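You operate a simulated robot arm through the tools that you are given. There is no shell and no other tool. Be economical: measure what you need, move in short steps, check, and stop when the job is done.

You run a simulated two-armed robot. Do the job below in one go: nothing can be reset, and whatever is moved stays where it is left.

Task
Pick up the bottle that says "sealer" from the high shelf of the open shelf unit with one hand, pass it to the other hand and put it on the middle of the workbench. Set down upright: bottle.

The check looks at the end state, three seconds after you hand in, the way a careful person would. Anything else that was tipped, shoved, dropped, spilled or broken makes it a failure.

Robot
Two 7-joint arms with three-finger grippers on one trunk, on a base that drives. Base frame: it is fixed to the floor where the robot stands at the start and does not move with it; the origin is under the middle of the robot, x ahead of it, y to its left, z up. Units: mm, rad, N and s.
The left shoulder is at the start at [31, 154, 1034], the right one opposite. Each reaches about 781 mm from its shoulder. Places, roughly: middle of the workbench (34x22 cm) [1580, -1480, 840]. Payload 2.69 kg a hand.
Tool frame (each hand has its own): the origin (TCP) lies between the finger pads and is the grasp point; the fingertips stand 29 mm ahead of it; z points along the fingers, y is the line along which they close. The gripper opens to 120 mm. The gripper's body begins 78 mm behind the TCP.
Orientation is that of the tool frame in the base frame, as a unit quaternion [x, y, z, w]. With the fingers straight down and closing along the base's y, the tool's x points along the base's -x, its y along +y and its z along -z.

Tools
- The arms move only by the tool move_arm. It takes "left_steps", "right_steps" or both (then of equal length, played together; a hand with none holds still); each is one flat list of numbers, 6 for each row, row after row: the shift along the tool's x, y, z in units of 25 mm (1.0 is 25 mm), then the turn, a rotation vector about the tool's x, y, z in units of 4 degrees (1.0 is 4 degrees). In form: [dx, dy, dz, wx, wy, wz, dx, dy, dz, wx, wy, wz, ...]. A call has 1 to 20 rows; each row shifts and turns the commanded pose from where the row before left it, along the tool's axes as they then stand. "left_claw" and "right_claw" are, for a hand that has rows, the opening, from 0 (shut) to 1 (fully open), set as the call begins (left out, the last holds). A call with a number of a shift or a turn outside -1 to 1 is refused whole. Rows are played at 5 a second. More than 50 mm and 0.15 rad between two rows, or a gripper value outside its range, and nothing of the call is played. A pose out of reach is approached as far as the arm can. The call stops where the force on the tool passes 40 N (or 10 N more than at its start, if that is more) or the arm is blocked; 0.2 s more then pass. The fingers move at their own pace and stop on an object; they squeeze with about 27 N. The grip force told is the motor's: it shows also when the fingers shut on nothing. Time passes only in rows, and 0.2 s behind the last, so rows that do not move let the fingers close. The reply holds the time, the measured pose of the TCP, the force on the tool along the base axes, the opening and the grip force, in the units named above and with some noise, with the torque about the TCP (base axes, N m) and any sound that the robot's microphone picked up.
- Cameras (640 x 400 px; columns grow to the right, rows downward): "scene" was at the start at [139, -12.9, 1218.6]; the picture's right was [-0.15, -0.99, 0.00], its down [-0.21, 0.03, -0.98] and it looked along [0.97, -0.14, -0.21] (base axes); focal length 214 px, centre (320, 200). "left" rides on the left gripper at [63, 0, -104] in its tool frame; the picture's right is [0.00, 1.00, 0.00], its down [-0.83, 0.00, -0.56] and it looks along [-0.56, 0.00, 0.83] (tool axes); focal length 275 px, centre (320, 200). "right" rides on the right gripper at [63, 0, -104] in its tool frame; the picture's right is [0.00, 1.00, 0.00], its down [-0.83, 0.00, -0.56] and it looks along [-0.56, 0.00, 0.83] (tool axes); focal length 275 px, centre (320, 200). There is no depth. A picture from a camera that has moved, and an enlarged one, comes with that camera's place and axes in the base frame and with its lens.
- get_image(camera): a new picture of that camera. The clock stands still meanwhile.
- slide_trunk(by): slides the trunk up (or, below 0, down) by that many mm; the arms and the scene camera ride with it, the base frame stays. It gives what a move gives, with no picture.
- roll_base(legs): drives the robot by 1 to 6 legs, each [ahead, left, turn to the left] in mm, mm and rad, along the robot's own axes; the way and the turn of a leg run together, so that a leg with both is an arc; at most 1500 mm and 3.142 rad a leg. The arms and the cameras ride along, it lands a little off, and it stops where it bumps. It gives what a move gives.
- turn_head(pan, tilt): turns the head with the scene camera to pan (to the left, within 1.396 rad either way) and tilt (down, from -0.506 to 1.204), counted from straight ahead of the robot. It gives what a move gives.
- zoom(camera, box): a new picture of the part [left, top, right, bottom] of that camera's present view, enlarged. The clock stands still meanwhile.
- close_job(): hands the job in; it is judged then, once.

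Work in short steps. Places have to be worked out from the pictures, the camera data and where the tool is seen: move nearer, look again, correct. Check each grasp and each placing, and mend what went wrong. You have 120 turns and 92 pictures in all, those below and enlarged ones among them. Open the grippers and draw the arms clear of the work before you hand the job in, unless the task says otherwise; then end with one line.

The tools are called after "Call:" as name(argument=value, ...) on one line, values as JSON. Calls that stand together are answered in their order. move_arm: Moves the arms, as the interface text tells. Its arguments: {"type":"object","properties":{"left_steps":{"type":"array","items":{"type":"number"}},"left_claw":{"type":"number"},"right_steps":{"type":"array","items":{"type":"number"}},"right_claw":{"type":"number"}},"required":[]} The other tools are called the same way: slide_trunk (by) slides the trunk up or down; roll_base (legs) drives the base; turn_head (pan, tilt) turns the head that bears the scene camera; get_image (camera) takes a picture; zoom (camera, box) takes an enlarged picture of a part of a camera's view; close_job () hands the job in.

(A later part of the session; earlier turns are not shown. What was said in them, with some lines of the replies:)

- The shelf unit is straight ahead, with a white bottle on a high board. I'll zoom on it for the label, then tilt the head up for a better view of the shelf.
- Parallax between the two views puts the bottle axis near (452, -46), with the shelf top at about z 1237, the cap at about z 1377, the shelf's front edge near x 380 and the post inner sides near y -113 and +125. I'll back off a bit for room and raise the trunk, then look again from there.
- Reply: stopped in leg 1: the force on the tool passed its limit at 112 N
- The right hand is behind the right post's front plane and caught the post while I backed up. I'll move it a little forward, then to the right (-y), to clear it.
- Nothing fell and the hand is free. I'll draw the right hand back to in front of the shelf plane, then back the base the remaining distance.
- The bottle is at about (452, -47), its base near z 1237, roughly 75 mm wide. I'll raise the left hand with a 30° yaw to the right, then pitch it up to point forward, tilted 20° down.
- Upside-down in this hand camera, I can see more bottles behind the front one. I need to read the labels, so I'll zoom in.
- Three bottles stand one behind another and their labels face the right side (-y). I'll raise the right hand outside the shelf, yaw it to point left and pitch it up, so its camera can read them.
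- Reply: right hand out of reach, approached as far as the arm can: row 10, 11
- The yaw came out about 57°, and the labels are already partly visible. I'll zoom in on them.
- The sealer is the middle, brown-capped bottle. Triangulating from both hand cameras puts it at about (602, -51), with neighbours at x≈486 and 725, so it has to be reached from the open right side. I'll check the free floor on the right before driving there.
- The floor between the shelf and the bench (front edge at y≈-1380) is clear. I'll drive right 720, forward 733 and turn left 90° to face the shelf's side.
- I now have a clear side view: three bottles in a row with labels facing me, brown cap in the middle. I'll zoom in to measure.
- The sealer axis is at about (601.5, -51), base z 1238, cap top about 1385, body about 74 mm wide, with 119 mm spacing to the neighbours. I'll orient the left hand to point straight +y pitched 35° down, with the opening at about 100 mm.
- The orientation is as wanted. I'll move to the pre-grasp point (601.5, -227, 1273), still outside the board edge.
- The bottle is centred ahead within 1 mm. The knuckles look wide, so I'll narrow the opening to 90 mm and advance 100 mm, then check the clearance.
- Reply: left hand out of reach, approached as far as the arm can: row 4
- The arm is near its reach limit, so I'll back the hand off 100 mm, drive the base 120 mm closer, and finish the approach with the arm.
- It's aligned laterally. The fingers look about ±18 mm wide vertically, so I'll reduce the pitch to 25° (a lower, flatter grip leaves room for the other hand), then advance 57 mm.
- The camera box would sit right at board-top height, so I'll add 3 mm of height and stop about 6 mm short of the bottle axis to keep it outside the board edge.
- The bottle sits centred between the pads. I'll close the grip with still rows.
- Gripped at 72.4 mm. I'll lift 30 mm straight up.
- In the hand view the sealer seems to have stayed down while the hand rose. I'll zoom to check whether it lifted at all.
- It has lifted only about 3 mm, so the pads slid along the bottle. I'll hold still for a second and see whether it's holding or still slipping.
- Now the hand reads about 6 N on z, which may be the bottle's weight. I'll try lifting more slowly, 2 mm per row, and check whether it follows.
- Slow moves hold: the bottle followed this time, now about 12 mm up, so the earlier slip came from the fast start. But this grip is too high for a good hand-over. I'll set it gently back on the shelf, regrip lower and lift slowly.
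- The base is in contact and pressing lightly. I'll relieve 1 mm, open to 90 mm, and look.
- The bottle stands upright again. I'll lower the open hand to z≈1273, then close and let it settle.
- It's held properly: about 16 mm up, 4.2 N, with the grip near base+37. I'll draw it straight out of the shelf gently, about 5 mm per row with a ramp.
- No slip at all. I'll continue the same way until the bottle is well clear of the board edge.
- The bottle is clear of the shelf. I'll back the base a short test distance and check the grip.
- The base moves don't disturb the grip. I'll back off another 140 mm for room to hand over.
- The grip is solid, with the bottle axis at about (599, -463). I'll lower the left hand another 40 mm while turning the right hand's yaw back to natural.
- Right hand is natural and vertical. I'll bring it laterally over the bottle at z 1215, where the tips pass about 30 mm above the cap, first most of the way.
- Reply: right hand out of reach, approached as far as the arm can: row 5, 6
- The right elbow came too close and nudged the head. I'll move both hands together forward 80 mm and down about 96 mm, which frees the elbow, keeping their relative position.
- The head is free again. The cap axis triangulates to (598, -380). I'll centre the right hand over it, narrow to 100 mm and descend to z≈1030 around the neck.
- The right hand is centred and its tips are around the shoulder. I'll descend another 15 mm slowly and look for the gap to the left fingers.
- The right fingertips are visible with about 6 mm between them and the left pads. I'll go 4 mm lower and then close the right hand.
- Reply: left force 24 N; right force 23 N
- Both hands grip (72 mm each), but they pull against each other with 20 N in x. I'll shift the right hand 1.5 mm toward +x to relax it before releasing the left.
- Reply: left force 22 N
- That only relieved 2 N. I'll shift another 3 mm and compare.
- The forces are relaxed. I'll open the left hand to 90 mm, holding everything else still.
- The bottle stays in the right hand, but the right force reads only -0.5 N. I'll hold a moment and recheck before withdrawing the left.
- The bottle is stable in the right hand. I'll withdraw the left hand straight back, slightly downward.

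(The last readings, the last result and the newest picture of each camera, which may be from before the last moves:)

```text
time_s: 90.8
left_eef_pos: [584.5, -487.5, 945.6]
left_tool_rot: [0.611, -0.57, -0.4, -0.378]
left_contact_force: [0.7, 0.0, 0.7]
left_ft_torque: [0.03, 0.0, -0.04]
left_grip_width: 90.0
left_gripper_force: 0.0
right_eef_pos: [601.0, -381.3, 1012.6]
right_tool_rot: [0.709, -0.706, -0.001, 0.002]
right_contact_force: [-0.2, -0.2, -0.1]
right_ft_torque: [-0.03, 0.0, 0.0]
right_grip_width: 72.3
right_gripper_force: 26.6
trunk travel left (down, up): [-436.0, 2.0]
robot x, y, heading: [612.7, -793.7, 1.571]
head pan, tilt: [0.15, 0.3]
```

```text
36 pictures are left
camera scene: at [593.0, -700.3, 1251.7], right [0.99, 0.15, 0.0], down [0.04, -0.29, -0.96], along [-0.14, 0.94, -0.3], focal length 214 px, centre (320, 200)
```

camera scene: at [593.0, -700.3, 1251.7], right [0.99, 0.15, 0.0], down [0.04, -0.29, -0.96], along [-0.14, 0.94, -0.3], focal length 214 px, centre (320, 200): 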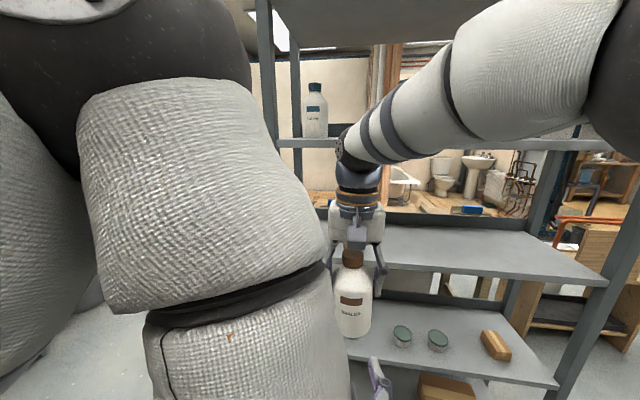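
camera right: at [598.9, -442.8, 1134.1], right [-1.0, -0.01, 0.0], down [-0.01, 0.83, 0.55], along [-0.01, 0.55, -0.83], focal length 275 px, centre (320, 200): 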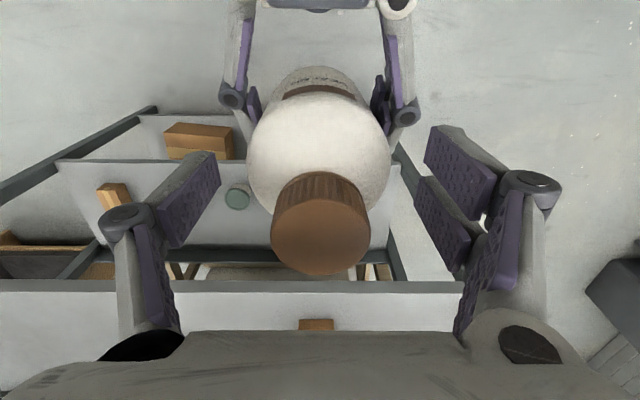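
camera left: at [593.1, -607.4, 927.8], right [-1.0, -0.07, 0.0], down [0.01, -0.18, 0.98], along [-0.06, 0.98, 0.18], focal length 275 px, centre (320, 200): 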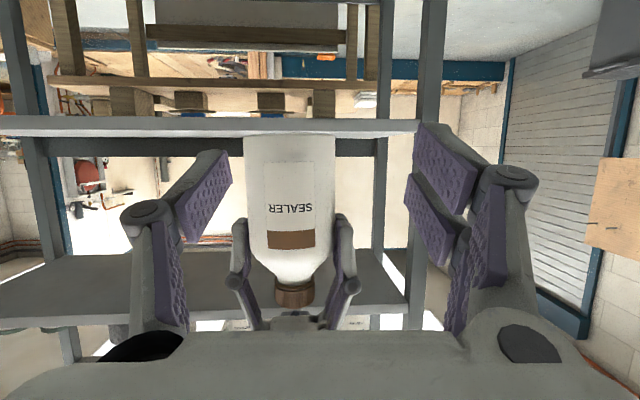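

The hand-over worked: the bottle hangs upright in the right hand with its label facing me. I'll move the left hand out to the left side and up front, away from the work.

Call:
move_arm(left_steps=[0, 1, 0.2, 0, 0, 0, 0, 1, 0.2, 0, 0, 0, 0, 1, 0.2, 0, 0, 0, 0, 1, 0, 0, 0, 0, 0, 1, 0, 0, 0, 0, 0, 1, 0, 0, 0, 0, 0, 1, 0, 0, 0, 0, 0, 1, 0, 0, 0, 0])

Call:
roll_base(legs=[[0, 0, 0.4]])

Call:
get_image(camera="scene")

```text
time_s: 92.6
left_eef_pos: [491.0, -411.8, 891.8]
left_tool_rot: [-0.596, 0.597, 0.379, 0.38]
left_contact_force: [-0.2, -0.2, 0.8]
left_ft_torque: [0.0, -0.01, -0.02]
left_grip_width: 89.9
left_gripper_force: 0.1
left hand out of reach, approached as far as the arm can: row 1, 2, 3, 4, 5, 6, 7, 8
right_eef_pos: [601.5, -380.5, 1011.9]
right_tool_rot: [0.709, -0.705, 0.0, 0.002]
right_contact_force: [-0.1, 0.0, 0.7]
right_ft_torque: [-0.02, -0.02, 0.02]
right_grip_width: 72.4
right_gripper_force: 26.7
trunk travel left (down, up): [-436.0, 2.0]
robot x, y, heading: [607.2, -799.7, 1.571]
head pan, tilt: [0.15, 0.3]
```

```text
time_s: 94.2
left_eef_pos: [351.4, -486.5, 892.2]
left_tool_rot: [0.703, -0.466, -0.448, -0.297]
left_contact_force: [0.4, -0.3, -0.3]
left_ft_torque: [0.02, -0.02, 0.01]
left_grip_width: 90.2
left_gripper_force: 0.0
right_eef_pos: [439.8, -414.9, 1012.8]
right_tool_rot: [0.835, -0.55, -0.001, 0.001]
right_contact_force: [-0.3, 0.1, -0.7]
right_ft_torque: [-0.07, 0.0, -0.02]
right_grip_width: 72.2
right_gripper_force: 27.1
trunk travel left (down, up): [-436.0, 2.0]
robot x, y, heading: [609.2, -794.8, 1.972]
head pan, tilt: [0.15, 0.3]
```

```text
35 pictures are left
camera scene: at [556.6, -713.3, 1251.6], right [0.85, 0.52, 0.0], down [0.15, -0.25, -0.96], along [-0.5, 0.81, -0.3], focal length 214 px, centre (320, 200)
```

scene: 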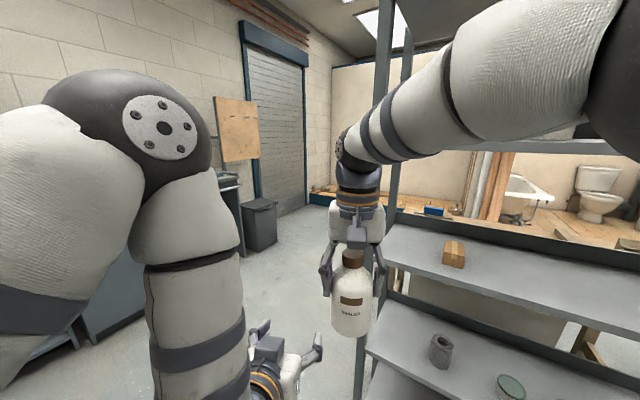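

The turn holds well. I'll fold the left hand to point down and raise it so it won't sweep anything near the bench.

Call:
move_arm(left_steps=[0, 0, 0, 0, 1, 0, 0, 0, 0, 0, 1, 0, 0, 0, 0, 0, 1, 0, 0, 0, 0, 0, 1, 0, 0, 0, 0, 0, 1, 0, 0, 0, 0, 0, 1, 0, 0, 0, 0, 0, 1, 0, 0, 0, 0, 0, 1, 0, 0, 0, 0, 0, 1, 0, 0, 0, 0, 0, 1, 0, 0, 0, 0, 0, 1, 0, 0, 0, 0, 0, 1, 0, 0, 0, 0, 0, 1, 0, 0, 0, 0, 0, 1, 0, 0, 0, 0, 0, 1, 0, 0, 0, 0, 0, 1, 0])

Call:
move_arm(left_steps=[0, 0.8, -0.8, 0, 0, 0, 0, 0.8, -0.8, 0, 0, 0, 0, 0.8, -0.8, 0, 0, 0, 0, 0.8, -0.8, 0, 0, 0, 0.5, 0.5, -0.8, 0, 0, 0, 0.5, 0, -0.8, 0, 0, 0, 0.5, 0, -0.8, 0, 0, 0, 0.5, 0, -0.8, 0, 0, 0, 0.5, 0, -0.8, 0, 0, 0, 0.5, 0, -0.8, 0, 0, 0])

Call:
roll_base(legs=[[0, 0, 2.74]])

Call:
turn_head(pan=0.6, tilt=0.35)

Call:
get_image(camera="scene")

```text
time_s: 97.6
left_eef_pos: [350.7, -487.3, 891.9]
left_tool_rot: [0.833, -0.553, -0.008, -0.005]
left_contact_force: [-0.5, 0.6, 0.8]
left_ft_torque: [-0.01, 0.0, -0.05]
left_grip_width: 90.1
left_gripper_force: 0.0
right_eef_pos: [440.0, -413.5, 1010.5]
right_tool_rot: [0.835, -0.551, 0.0, 0.001]
right_contact_force: [-0.4, -0.6, 0.9]
right_ft_torque: [0.0, -0.04, -0.02]
right_grip_width: 72.2
right_gripper_force: 27.0
trunk travel left (down, up): [-436.0, 2.0]
robot x, y, heading: [607.6, -795.9, 1.973]
head pan, tilt: [0.15, 0.3]
```

```text
time_s: 99.8
left_eef_pos: [296.5, -594.9, 1089.7]
left_tool_rot: [0.833, -0.553, -0.008, -0.006]
left_contact_force: [0.2, 1.2, -0.2]
left_ft_torque: [0.01, 0.01, 0.0]
left_grip_width: 90.2
left_gripper_force: 0.0
right_eef_pos: [439.9, -415.9, 1011.9]
right_tool_rot: [0.835, -0.551, 0.0, 0.002]
right_contact_force: [0.2, 0.9, 0.9]
right_ft_torque: [0.02, 0.0, 0.01]
right_grip_width: 72.3
right_gripper_force: 27.4
trunk travel left (down, up): [-436.0, 2.0]
robot x, y, heading: [607.2, -796.6, 1.97]
head pan, tilt: [0.15, 0.3]
```

```text
time_s: 106.6
left_eef_pos: [803.3, -1112.2, 1089.5]
left_tool_rot: [0.72, 0.694, -0.005, 0.006]
left_contact_force: [0.3, 0.1, 0.2]
left_ft_torque: [0.01, 0.0, 0.01]
left_grip_width: 90.1
left_gripper_force: 0.1
right_eef_pos: [598.0, -1212.8, 1012.5]
right_tool_rot: [0.718, 0.696, 0.002, 0.001]
right_contact_force: [0.4, 0.8, -0.4]
right_ft_torque: [0.03, 0.02, 0.03]
right_grip_width: 72.5
right_gripper_force: 27.0
trunk travel left (down, up): [-436.0, 2.0]
robot x, y, heading: [606.5, -797.3, -1.604]
head pan, tilt: [0.15, 0.3]
```

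```text
time_s: 107.5
left_eef_pos: [803.2, -1111.5, 1089.5]
left_tool_rot: [0.72, 0.694, -0.006, 0.006]
left_contact_force: [-0.4, 0.6, -0.2]
left_ft_torque: [0.02, 0.01, -0.03]
left_grip_width: 90.1
left_gripper_force: 0.0
right_eef_pos: [597.2, -1214.3, 1011.4]
right_tool_rot: [0.718, 0.696, 0.002, 0.001]
right_contact_force: [0.4, 0.1, -0.6]
right_ft_torque: [0.0, 0.02, 0.03]
right_grip_width: 72.1
right_gripper_force: 26.8
trunk travel left (down, up): [-436.0, 2.0]
robot x, y, heading: [608.3, -798.7, -1.611]
head pan, tilt: [0.6, 0.351]
```

```text
34 pictures are left
camera scene: at [656.6, -878.9, 1246.9], right [-0.85, -0.53, 0.0], down [-0.18, 0.29, -0.94], along [0.5, -0.79, -0.34], focal length 214 px, centre (320, 200)
```

scene: 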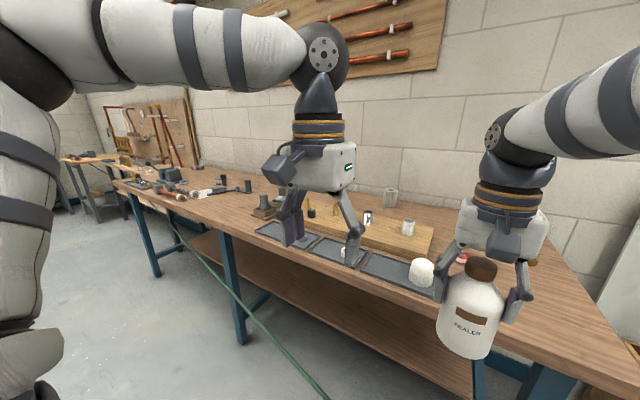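

The workbench is cluttered in places, so I'll turn true to it and drive sideways to x≈1580, then look at the marked middle area.

Call:
roll_base(legs=[[0, 0, 0.037], [0, 968, 0]])

Call:
turn_head(pan=0, tilt=0.5)

Call:
get_image(camera="scene")

Call:
get_image(camera="left")

```text
time_s: 115.6
left_eef_pos: [1781.5, -1106.2, 1089.4]
left_tool_rot: [0.708, 0.706, -0.006, 0.007]
left_contact_force: [-0.2, -1.0, -0.7]
left_ft_torque: [-0.02, 0.0, -0.02]
left_grip_width: 89.7
left_gripper_force: 0.1
right_eef_pos: [1580.2, -1215.4, 1011.9]
right_tool_rot: [0.706, 0.708, 0.001, 0.0]
right_contact_force: [-0.5, 0.0, 0.3]
right_ft_torque: [0.05, 0.02, -0.01]
right_grip_width: 72.5
right_gripper_force: 27.0
trunk travel left (down, up): [-436.0, 2.0]
robot x, y, heading: [1574.9, -795.1, -1.572]
head pan, tilt: [0.6, 0.351]
```

```text
time_s: 116.6
left_eef_pos: [1782.0, -1105.3, 1088.2]
left_tool_rot: [0.708, 0.706, -0.007, 0.006]
left_contact_force: [0.3, 1.0, 0.7]
left_ft_torque: [-0.01, 0.03, 0.05]
left_grip_width: 89.9
left_gripper_force: 0.2
right_eef_pos: [1579.1, -1215.2, 1011.7]
right_tool_rot: [0.706, 0.708, 0.002, 0.001]
right_contact_force: [0.9, 1.0, 0.3]
right_ft_torque: [-0.01, 0.0, 0.01]
right_grip_width: 72.2
right_gripper_force: 26.7
trunk travel left (down, up): [-436.0, 2.0]
robot x, y, heading: [1572.2, -798.6, -1.574]
head pan, tilt: [0.0, 0.499]
```

```text
33 pictures are left
camera scene: at [1574.6, -892.0, 1233.3], right [-1.0, 0.0, 0.0], down [0.0, 0.48, -0.88], along [0.0, -0.88, -0.48], focal length 214 px, centre (320, 200)
```

scene: 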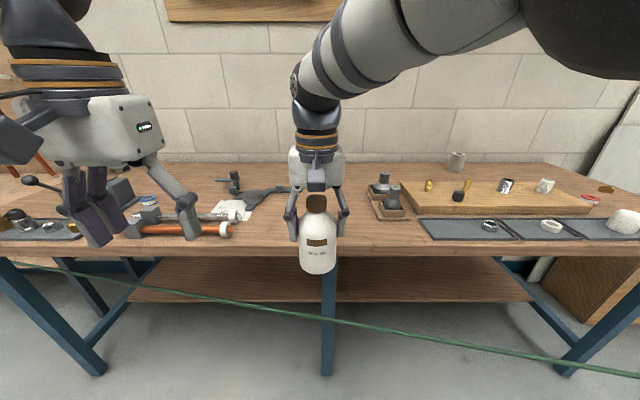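

```text
32 pictures are left
camera left: at [1782.9, -1039.8, 1192.1], right [1.0, -0.01, 0.0], down [-0.01, -0.82, 0.57], along [0.0, -0.57, -0.82], focal length 275 px, centre (320, 200)
```

left: 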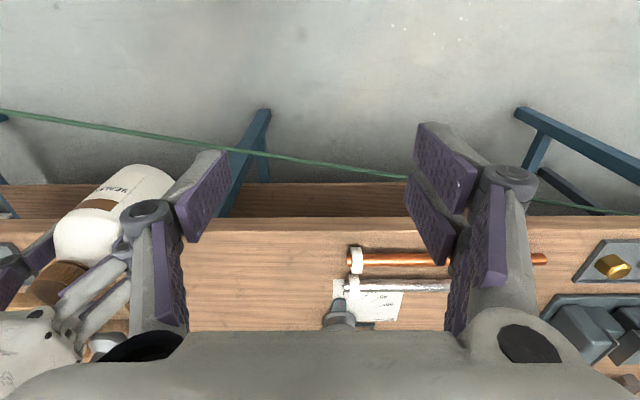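

The target (1580, -1480) lies in a clear stretch of bench top: fittings sit to the right from x≈1430 down, tools to the left beyond x≈1680, and a hose runs along the front at y≈-1366, z≈490. I'll drive 120 mm closer, then extend the right arm gently.

Call:
roll_base(legs=[[120, 0, 0]])

Call:
move_arm(right_steps=[-0.1, 0, 0, 0, 0, 0, -0.2, 0, 0, 0, 0, 0, -0.3, 0, 0, 0, 0, 0, -0.3, 0, 0, 0, 0, 0, -0.3, 0, 0, 0, 0, 0, -0.3, 0, 0, 0, 0, 0, -0.3, 0, 0, 0, 0, 0, -0.3, 0, 0, 0, 0, 0, -0.3, 0, 0, 0, 0, 0, -0.3, 0, 0, 0, 0, 0, -0.3, 0, 0, 0, 0, 0, -0.3, 0, 0, 0, 0, 0, -0.3, 0, 0, 0, 0, 0, -0.3, 0, 0, 0, 0, 0, -0.3, 0, 0, 0, 0, 0, -0.3, 0, 0, 0, 0, 0, -0.3, 0, 0, 0, 0, 0, -0.3, 0, 0, 0, 0, 0, -0.2, 0, 0, 0, 0, 0, -0.1, 0, 0, 0, 0, 0])

Call:
get_image(camera="right")

Call:
get_image(camera="scene")

```text
time_s: 117.8
left_eef_pos: [1779.8, -1225.6, 1087.9]
left_tool_rot: [0.709, 0.705, -0.006, 0.006]
left_contact_force: [0.1, -0.4, -0.4]
left_ft_torque: [0.02, -0.04, -0.01]
left_grip_width: 89.6
left_gripper_force: 0.0
right_eef_pos: [1577.2, -1333.5, 1012.9]
right_tool_rot: [0.708, 0.706, 0.001, 0.001]
right_contact_force: [-0.4, -0.4, -4.6]
right_ft_torque: [0.03, 0.04, 0.01]
right_grip_width: 72.0
right_gripper_force: 27.1
trunk travel left (down, up): [-436.0, 2.0]
robot x, y, heading: [1573.8, -915.3, -1.575]
head pan, tilt: [0.0, 0.499]
```

```text
time_s: 122.0
left_eef_pos: [1779.8, -1224.6, 1089.1]
left_tool_rot: [0.71, 0.704, -0.007, 0.006]
left_contact_force: [0.5, -0.5, -0.2]
left_ft_torque: [-0.01, -0.02, -0.02]
left_grip_width: 89.9
left_gripper_force: 0.1
right_eef_pos: [1563.2, -1418.8, 999.9]
right_tool_rot: [0.708, 0.706, 0.002, 0.001]
right_contact_force: [0.7, 0.3, -3.9]
right_ft_torque: [0.01, -0.02, 0.01]
right_grip_width: 71.8
right_gripper_force: 27.1
right hand out of reach, approached as far as the arm can: row 12, 13, 14, 15, 16, 17, 18, 19
trunk travel left (down, up): [-436.0, 2.0]
robot x, y, heading: [1571.6, -912.8, -1.581]
head pan, tilt: [0.0, 0.499]
```

```text
31 pictures are left
camera right: at [1561.9, -1356.8, 1104.3], right [1.0, 0.0, 0.0], down [0.0, -0.83, 0.55], along [0.0, -0.55, -0.83], focal length 275 px, centre (320, 200)
```

right: 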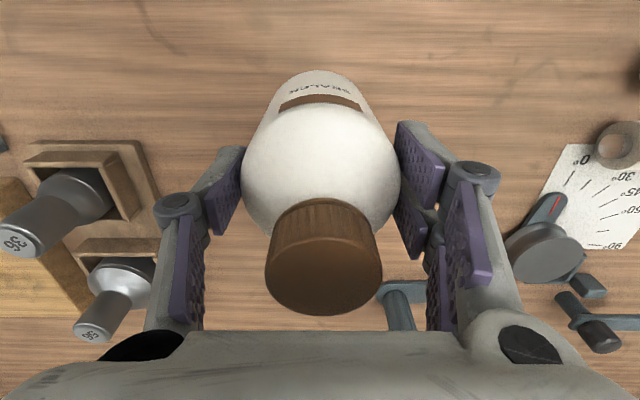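

```text
30 pictures are left
camera scene: at [1573.6, -1010.6, 1233.2], right [-1.0, 0.01, 0.0], down [0.0, 0.48, -0.88], along [-0.01, -0.88, -0.48], focal length 214 px, centre (320, 200)
```

scene: 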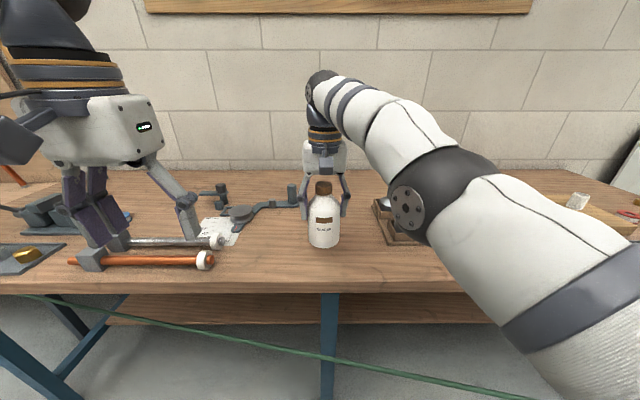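

The arm is at its limit, but the bench around here is clear (fittings at x<1380, tool behind at y<-1690). I'll drive the base 60 mm ahead and 15 mm left, and check the position.

Call:
roll_base(legs=[[60, 15, 0]])

Call:
slide_trunk(by=-45)

Call:
get_image(camera="scene")

Call:
get_image(camera="right")

```text
time_s: 123.0
left_eef_pos: [1794.7, -1284.2, 1090.0]
left_tool_rot: [0.709, 0.705, -0.006, 0.006]
left_contact_force: [0.5, -0.5, 0.1]
left_ft_torque: [0.04, 0.05, 0.01]
left_grip_width: 90.2
left_gripper_force: 0.0
right_eef_pos: [1577.8, -1480.1, 999.6]
right_tool_rot: [0.707, 0.707, 0.003, 0.001]
right_contact_force: [0.5, 0.0, -5.1]
right_ft_torque: [0.02, 0.02, -0.03]
right_grip_width: 72.2
right_gripper_force: 26.7
trunk travel left (down, up): [-436.0, 2.0]
robot x, y, heading: [1583.1, -973.0, -1.573]
head pan, tilt: [0.0, 0.499]
```

```text
time_s: 123.7
left_eef_pos: [1794.6, -1286.2, 1049.2]
left_tool_rot: [0.709, 0.705, 0.001, 0.0]
left_contact_force: [0.1, -0.7, 0.8]
left_ft_torque: [0.05, -0.02, -0.05]
left_grip_width: 90.2
left_gripper_force: 0.2
right_eef_pos: [1576.9, -1488.7, 918.0]
right_tool_rot: [0.706, 0.706, 0.04, -0.037]
right_contact_force: [0.6, 11.2, 29.1]
right_ft_torque: [0.18, 0.34, -0.19]
right_grip_width: 72.5
right_gripper_force: 27.2
trunk travel left (down, up): [-404.0, 34.0]
robot x, y, heading: [1588.0, -974.7, -1.578]
head pan, tilt: [0.0, 0.499]
stopped: the force on the tool passed its limit at 131 N (the readings are from after the stop); the commanded pose is now the measured one
```

```text
29 pictures are left
camera scene: at [1588.3, -1106.6, 1198.2], right [-1.0, 0.01, 0.0], down [0.0, 0.48, -0.88], along [-0.01, -0.88, -0.48], focal length 214 px, centre (320, 200)
```

scene: 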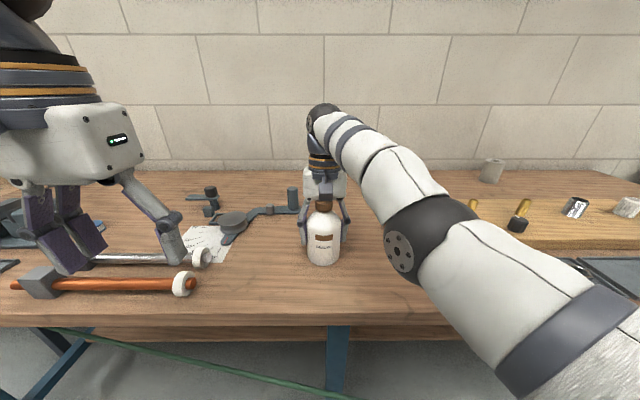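

```text
28 pictures are left
camera right: at [1576.9, -1437.6, 1028.4], right [1.0, 0.0, 0.01], down [0.0, -0.89, 0.46], along [0.01, -0.46, -0.89], focal length 275 px, centre (320, 200)
```

right: 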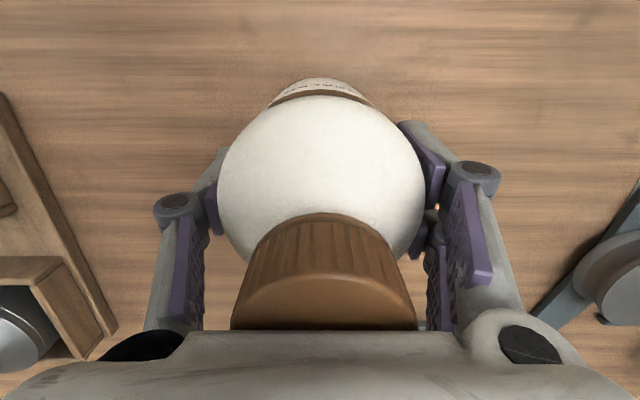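

The hand dropped more than the trunk moved, and the bottle is now pressed on the bench. I'll zoom in to see how it stands before doing anything.

Call:
zoom(camera="scene", box=[260, 160, 390, 280])

Call:
zoom(camera="left", box=[0, 100, 240, 300])

```text
3.33 times, centred on (325, 220) of scene
camera zoom: at [1588.3, -1106.6, 1198.2], right [-1.0, 0.01, 0.0], down [0.0, 0.48, -0.88], along [-0.01, -0.88, -0.48], focal length 715 px, centre (303, 133)
```

zoom: 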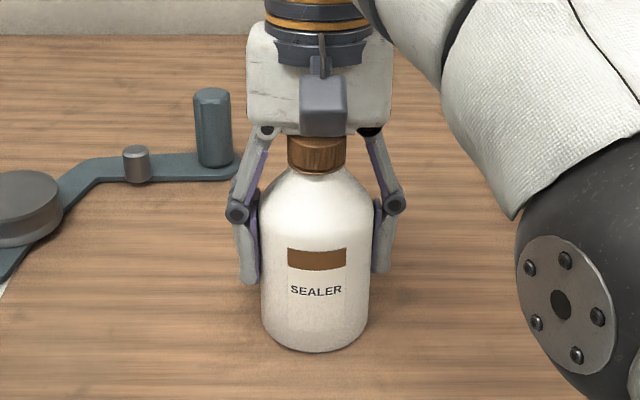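

```text
2.00 times, centred on (120, 200) of left
camera zoom: at [1796.3, -1222.3, 1154.0], right [1.0, -0.01, 0.0], down [-0.01, -0.83, 0.55], along [-0.01, -0.55, -0.83], focal length 551 px, centre (720, 200)
```

zoom: 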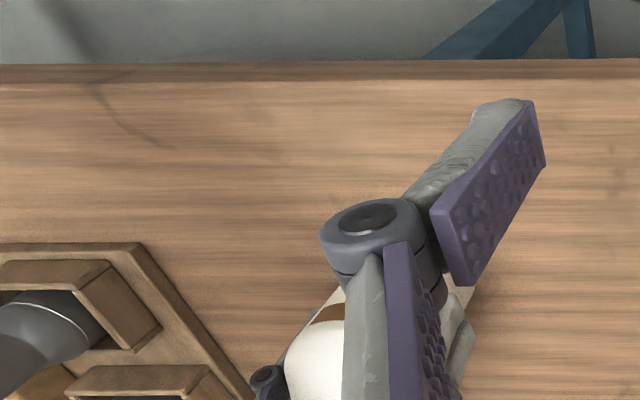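

The bottle stands on the bench at about (1579, -1490) and looks flat and upright, with the hand tilted 6° around it and pressing down 29 N. I'll relieve the pressure in tiny steps before opening.

Call:
move_arm(right_steps=[0, 0, -0.03, 0, 0, 0, 0, 0, -0.03, 0, 0, 0, 0, 0, 0, 0, 0, 0])

Call:
zoom(camera="scene", box=[260, 160, 390, 280])

```text
time_s: 124.5
left_eef_pos: [1795.3, -1286.9, 1050.5]
left_tool_rot: [0.708, 0.706, 0.001, -0.001]
left_contact_force: [-0.6, -0.3, 0.4]
left_ft_torque: [0.0, 0.04, 0.01]
left_grip_width: 90.0
left_gripper_force: 0.0
right_eef_pos: [1576.9, -1490.5, 918.6]
right_tool_rot: [0.707, 0.705, 0.042, -0.036]
right_contact_force: [1.4, 6.3, 12.9]
right_ft_torque: [0.05, 0.09, -0.03]
right_grip_width: 72.4
right_gripper_force: 27.0
trunk travel left (down, up): [-404.0, 34.0]
robot x, y, heading: [1591.6, -975.1, -1.575]
head pan, tilt: [0.0, 0.499]
```

```text
3.33 times, centred on (325, 220) of scene
camera zoom: at [1588.3, -1106.6, 1198.5], right [-1.0, 0.01, 0.0], down [0.0, 0.48, -0.88], along [-0.01, -0.88, -0.48], focal length 715 px, centre (303, 133)
```

zoom: 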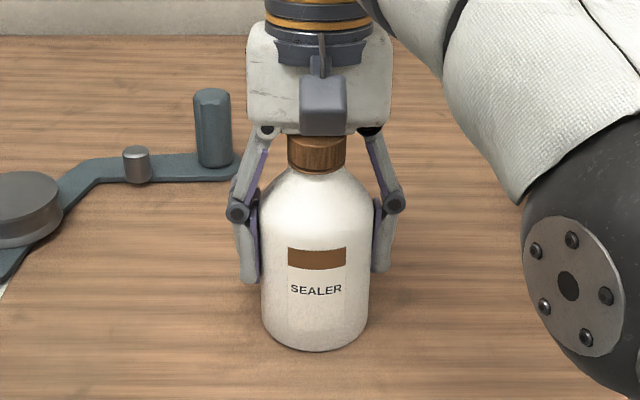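

Down to 13 N. One more small step up, then I'll check again.

Call:
move_arm(right_steps=[0, 0, -0.04, 0, 0, 0, 0, 0, 0, 0, 0, 0, 0, 0, 0, 0, 0, 0])

```text
time_s: 125.3
left_eef_pos: [1795.0, -1287.7, 1050.7]
left_tool_rot: [0.71, 0.705, 0.001, 0.0]
left_contact_force: [-0.4, -0.2, 1.2]
left_ft_torque: [-0.01, 0.03, -0.02]
left_grip_width: 90.5
left_gripper_force: 0.1
right_eef_pos: [1578.2, -1491.3, 917.5]
right_tool_rot: [0.707, 0.705, 0.043, -0.038]
right_contact_force: [0.5, 2.4, 2.2]
right_ft_torque: [0.0, -0.02, 0.01]
right_grip_width: 72.3
right_gripper_force: 26.8
trunk travel left (down, up): [-404.0, 34.0]
robot x, y, heading: [1590.4, -977.5, -1.575]
head pan, tilt: [0.0, 0.499]
```

Nearly force-free with the bottle standing on the bench. I'll open the right hand to 100 mm.

Call:
move_arm(right_claw=0.83, right_steps=[0, 0, 0, 0, 0, 0, 0, 0, 0, 0, 0, 0, 0, 0, 0, 0, 0, 0, 0, 0, 0, 0, 0, 0])

Call:
zoom(camera="scene", box=[260, 160, 390, 280])

Call:
get_image(camera="right")

```text
time_s: 126.3
left_eef_pos: [1794.5, -1287.2, 1049.2]
left_tool_rot: [0.709, 0.705, 0.001, -0.001]
left_contact_force: [0.0, 0.1, 0.6]
left_ft_torque: [0.0, 0.02, 0.01]
left_grip_width: 89.9
left_gripper_force: 0.2
right_eef_pos: [1576.7, -1490.9, 918.1]
right_tool_rot: [0.707, 0.705, 0.041, -0.036]
right_contact_force: [0.6, -0.3, 0.2]
right_ft_torque: [0.01, 0.02, -0.01]
right_grip_width: 99.7
right_gripper_force: 0.1
trunk travel left (down, up): [-404.0, 34.0]
robot x, y, heading: [1591.8, -974.6, -1.573]
head pan, tilt: [0.0, 0.499]
```

```text
3.33 times, centred on (325, 220) of scene
camera zoom: at [1588.1, -1108.1, 1198.5], right [-1.0, 0.01, 0.0], down [0.0, 0.48, -0.88], along [-0.01, -0.88, -0.48], focal length 715 px, centre (303, 133)
```

zoom: 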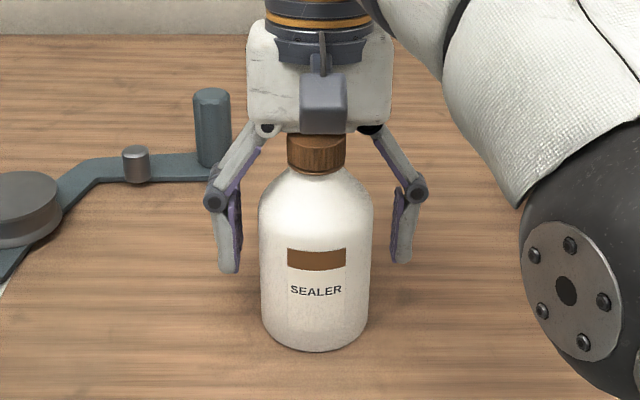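

```text
23 pictures are left
camera right: at [1576.6, -1439.8, 1029.2], right [1.0, 0.0, 0.01], down [0.0, -0.89, 0.46], along [0.01, -0.46, -0.89], focal length 275 px, centre (320, 200)
```

right: 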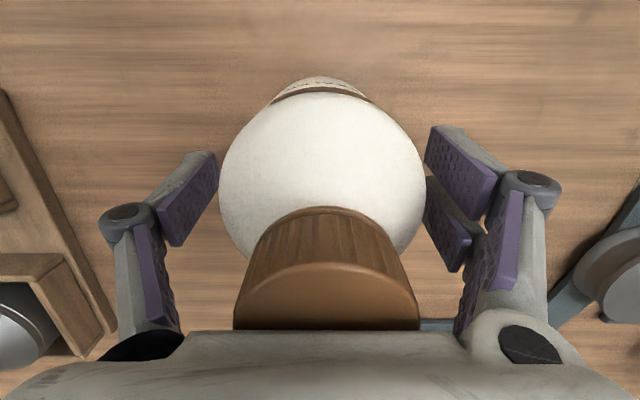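

The bottle stands upright and free. Lifting the arm fully is near its reach limit here, so I'll open wide, raise the trunk 30 mm, then slide the hand straight back toward the robot with the fingers passing either side of the bottle.

Call:
move_arm(right_claw=1, right_steps=[0, 0, 0, 0, 0, 0, 0, 0, 0, 0, 0, 0])

Call:
slide_trunk(by=30)

Call:
get_image(camera="right")

Call:
zoom(camera="scene", box=[260, 160, 390, 280])

```text
time_s: 126.9
left_eef_pos: [1794.5, -1286.1, 1050.2]
left_tool_rot: [0.709, 0.705, 0.0, -0.001]
left_contact_force: [0.0, 0.6, 0.0]
left_ft_torque: [-0.04, -0.03, -0.01]
left_grip_width: 89.9
left_gripper_force: 0.0
right_eef_pos: [1577.3, -1491.8, 917.3]
right_tool_rot: [0.707, 0.705, 0.042, -0.036]
right_contact_force: [0.1, -0.1, 0.7]
right_ft_torque: [0.01, 0.03, -0.01]
right_grip_width: 120.0
right_gripper_force: 0.0
trunk travel left (down, up): [-404.0, 34.0]
robot x, y, heading: [1588.9, -975.6, -1.575]
head pan, tilt: [0.0, 0.499]
```

```text
time_s: 127.6
left_eef_pos: [1794.4, -1288.8, 1079.6]
left_tool_rot: [0.709, 0.706, 0.0, -0.002]
left_contact_force: [0.3, -0.6, -0.7]
left_ft_torque: [0.04, 0.01, 0.02]
left_grip_width: 90.2
left_gripper_force: 0.1
right_eef_pos: [1578.3, -1482.5, 1007.6]
right_tool_rot: [0.709, 0.706, -0.002, 0.007]
right_contact_force: [0.0, -0.1, -2.1]
right_ft_torque: [0.06, -0.03, -0.01]
right_grip_width: 120.0
right_gripper_force: 0.0
trunk travel left (down, up): [-434.0, 4.0]
robot x, y, heading: [1589.0, -978.1, -1.573]
head pan, tilt: [0.0, 0.499]
```

```text
22 pictures are left
camera right: at [1576.5, -1417.7, 1112.8], right [1.0, 0.0, 0.01], down [0.0, -0.83, 0.56], along [0.01, -0.56, -0.83], focal length 275 px, centre (320, 200)
```

right: 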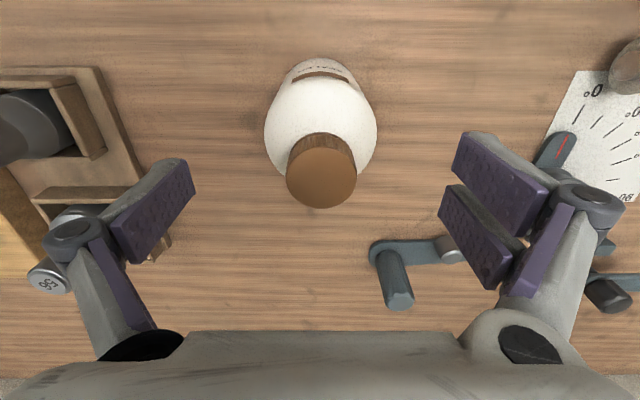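

```text
3.33 times, centred on (325, 220) of scene
camera zoom: at [1588.4, -1074.4, 1230.8], right [-1.0, 0.01, 0.0], down [0.0, 0.48, -0.88], along [-0.01, -0.88, -0.48], focal length 715 px, centre (303, 133)
```

zoom: 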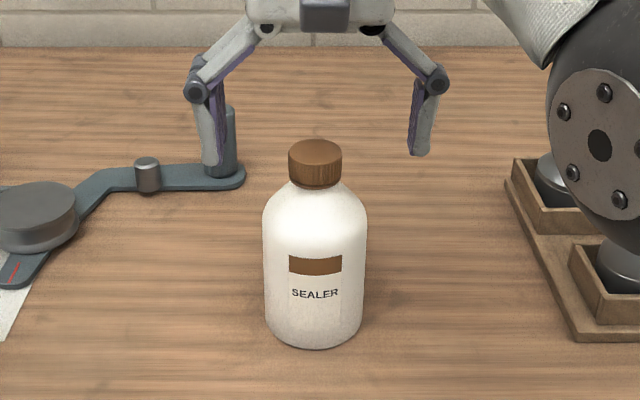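

The bottle stands cleanly upright and the fingers straddle its cap with wide clearance. I'll drive the base straight back 250 mm so everything clears together.

Call:
roll_base(legs=[[-250, 0, 0]])

Call:
get_image(camera="scene")

```text
time_s: 129.4
left_eef_pos: [1794.5, -1038.8, 1080.4]
left_tool_rot: [0.711, 0.703, 0.001, 0.0]
left_contact_force: [-0.3, 0.6, 0.0]
left_ft_torque: [-0.01, -0.01, -0.02]
left_grip_width: 89.9
left_gripper_force: 0.2
right_eef_pos: [1577.5, -1231.3, 1009.6]
right_tool_rot: [0.71, 0.704, -0.003, 0.007]
right_contact_force: [-0.2, -0.5, -1.1]
right_ft_torque: [-0.01, 0.01, 0.02]
right_grip_width: 119.8
right_gripper_force: 0.0
trunk travel left (down, up): [-434.0, 4.0]
robot x, y, heading: [1590.8, -724.6, -1.581]
head pan, tilt: [0.0, 0.499]
```

```text
20 pictures are left
camera scene: at [1589.9, -823.4, 1231.0], right [-1.0, 0.01, 0.0], down [0.01, 0.48, -0.88], along [-0.01, -0.88, -0.48], focal length 214 px, centre (320, 200)
```

scene: 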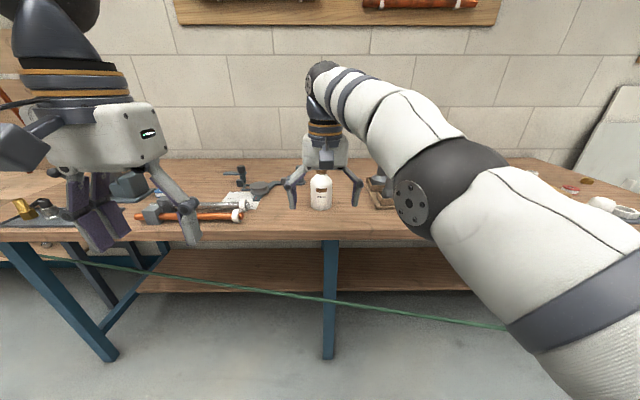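

The bottle stands alone on the bench with the hands clear of it. A closer look to verify the bottle and the neighbouring fittings.

Call:
zoom(camera="scene", box=[230, 150, 410, 240])

Call:
get_image(camera="right")

```text
3.56 times, centred on (320, 195) of scene
camera zoom: at [1589.9, -823.4, 1231.0], right [-1.0, 0.01, 0.0], down [0.01, 0.48, -0.88], along [-0.01, -0.88, -0.48], focal length 763 px, centre (320, 218)
```

zoom: 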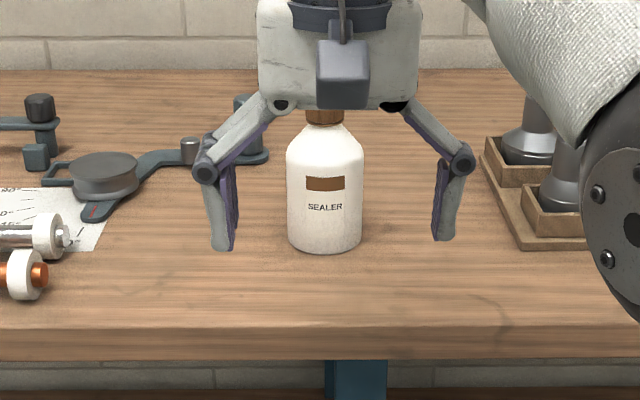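

```text
18 pictures are left
camera right: at [1576.3, -1166.7, 1113.8], right [1.0, 0.0, 0.01], down [-0.01, -0.82, 0.57], along [0.0, -0.57, -0.82], focal length 275 px, centre (320, 200)
```

right: 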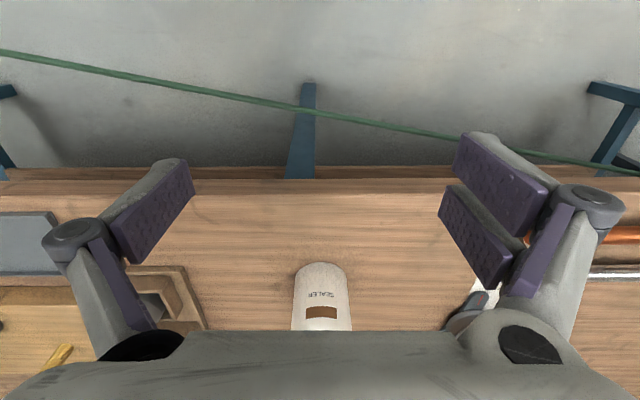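

The bottle stands upright in the middle of the bench, the fittings and tools are undisturbed, and both grippers are open and clear. I'm handing in.

Call:
close_job()

```text
The job is handed in.
```

The "sealer" bottle was taken from the high shelf with the left hand, passed to the right hand, and set upright on the middle of the workbench; both grippers are open and clear of it. While backing up early on, the right hand knocked the shelf post hard (112 N), but nothing fell.
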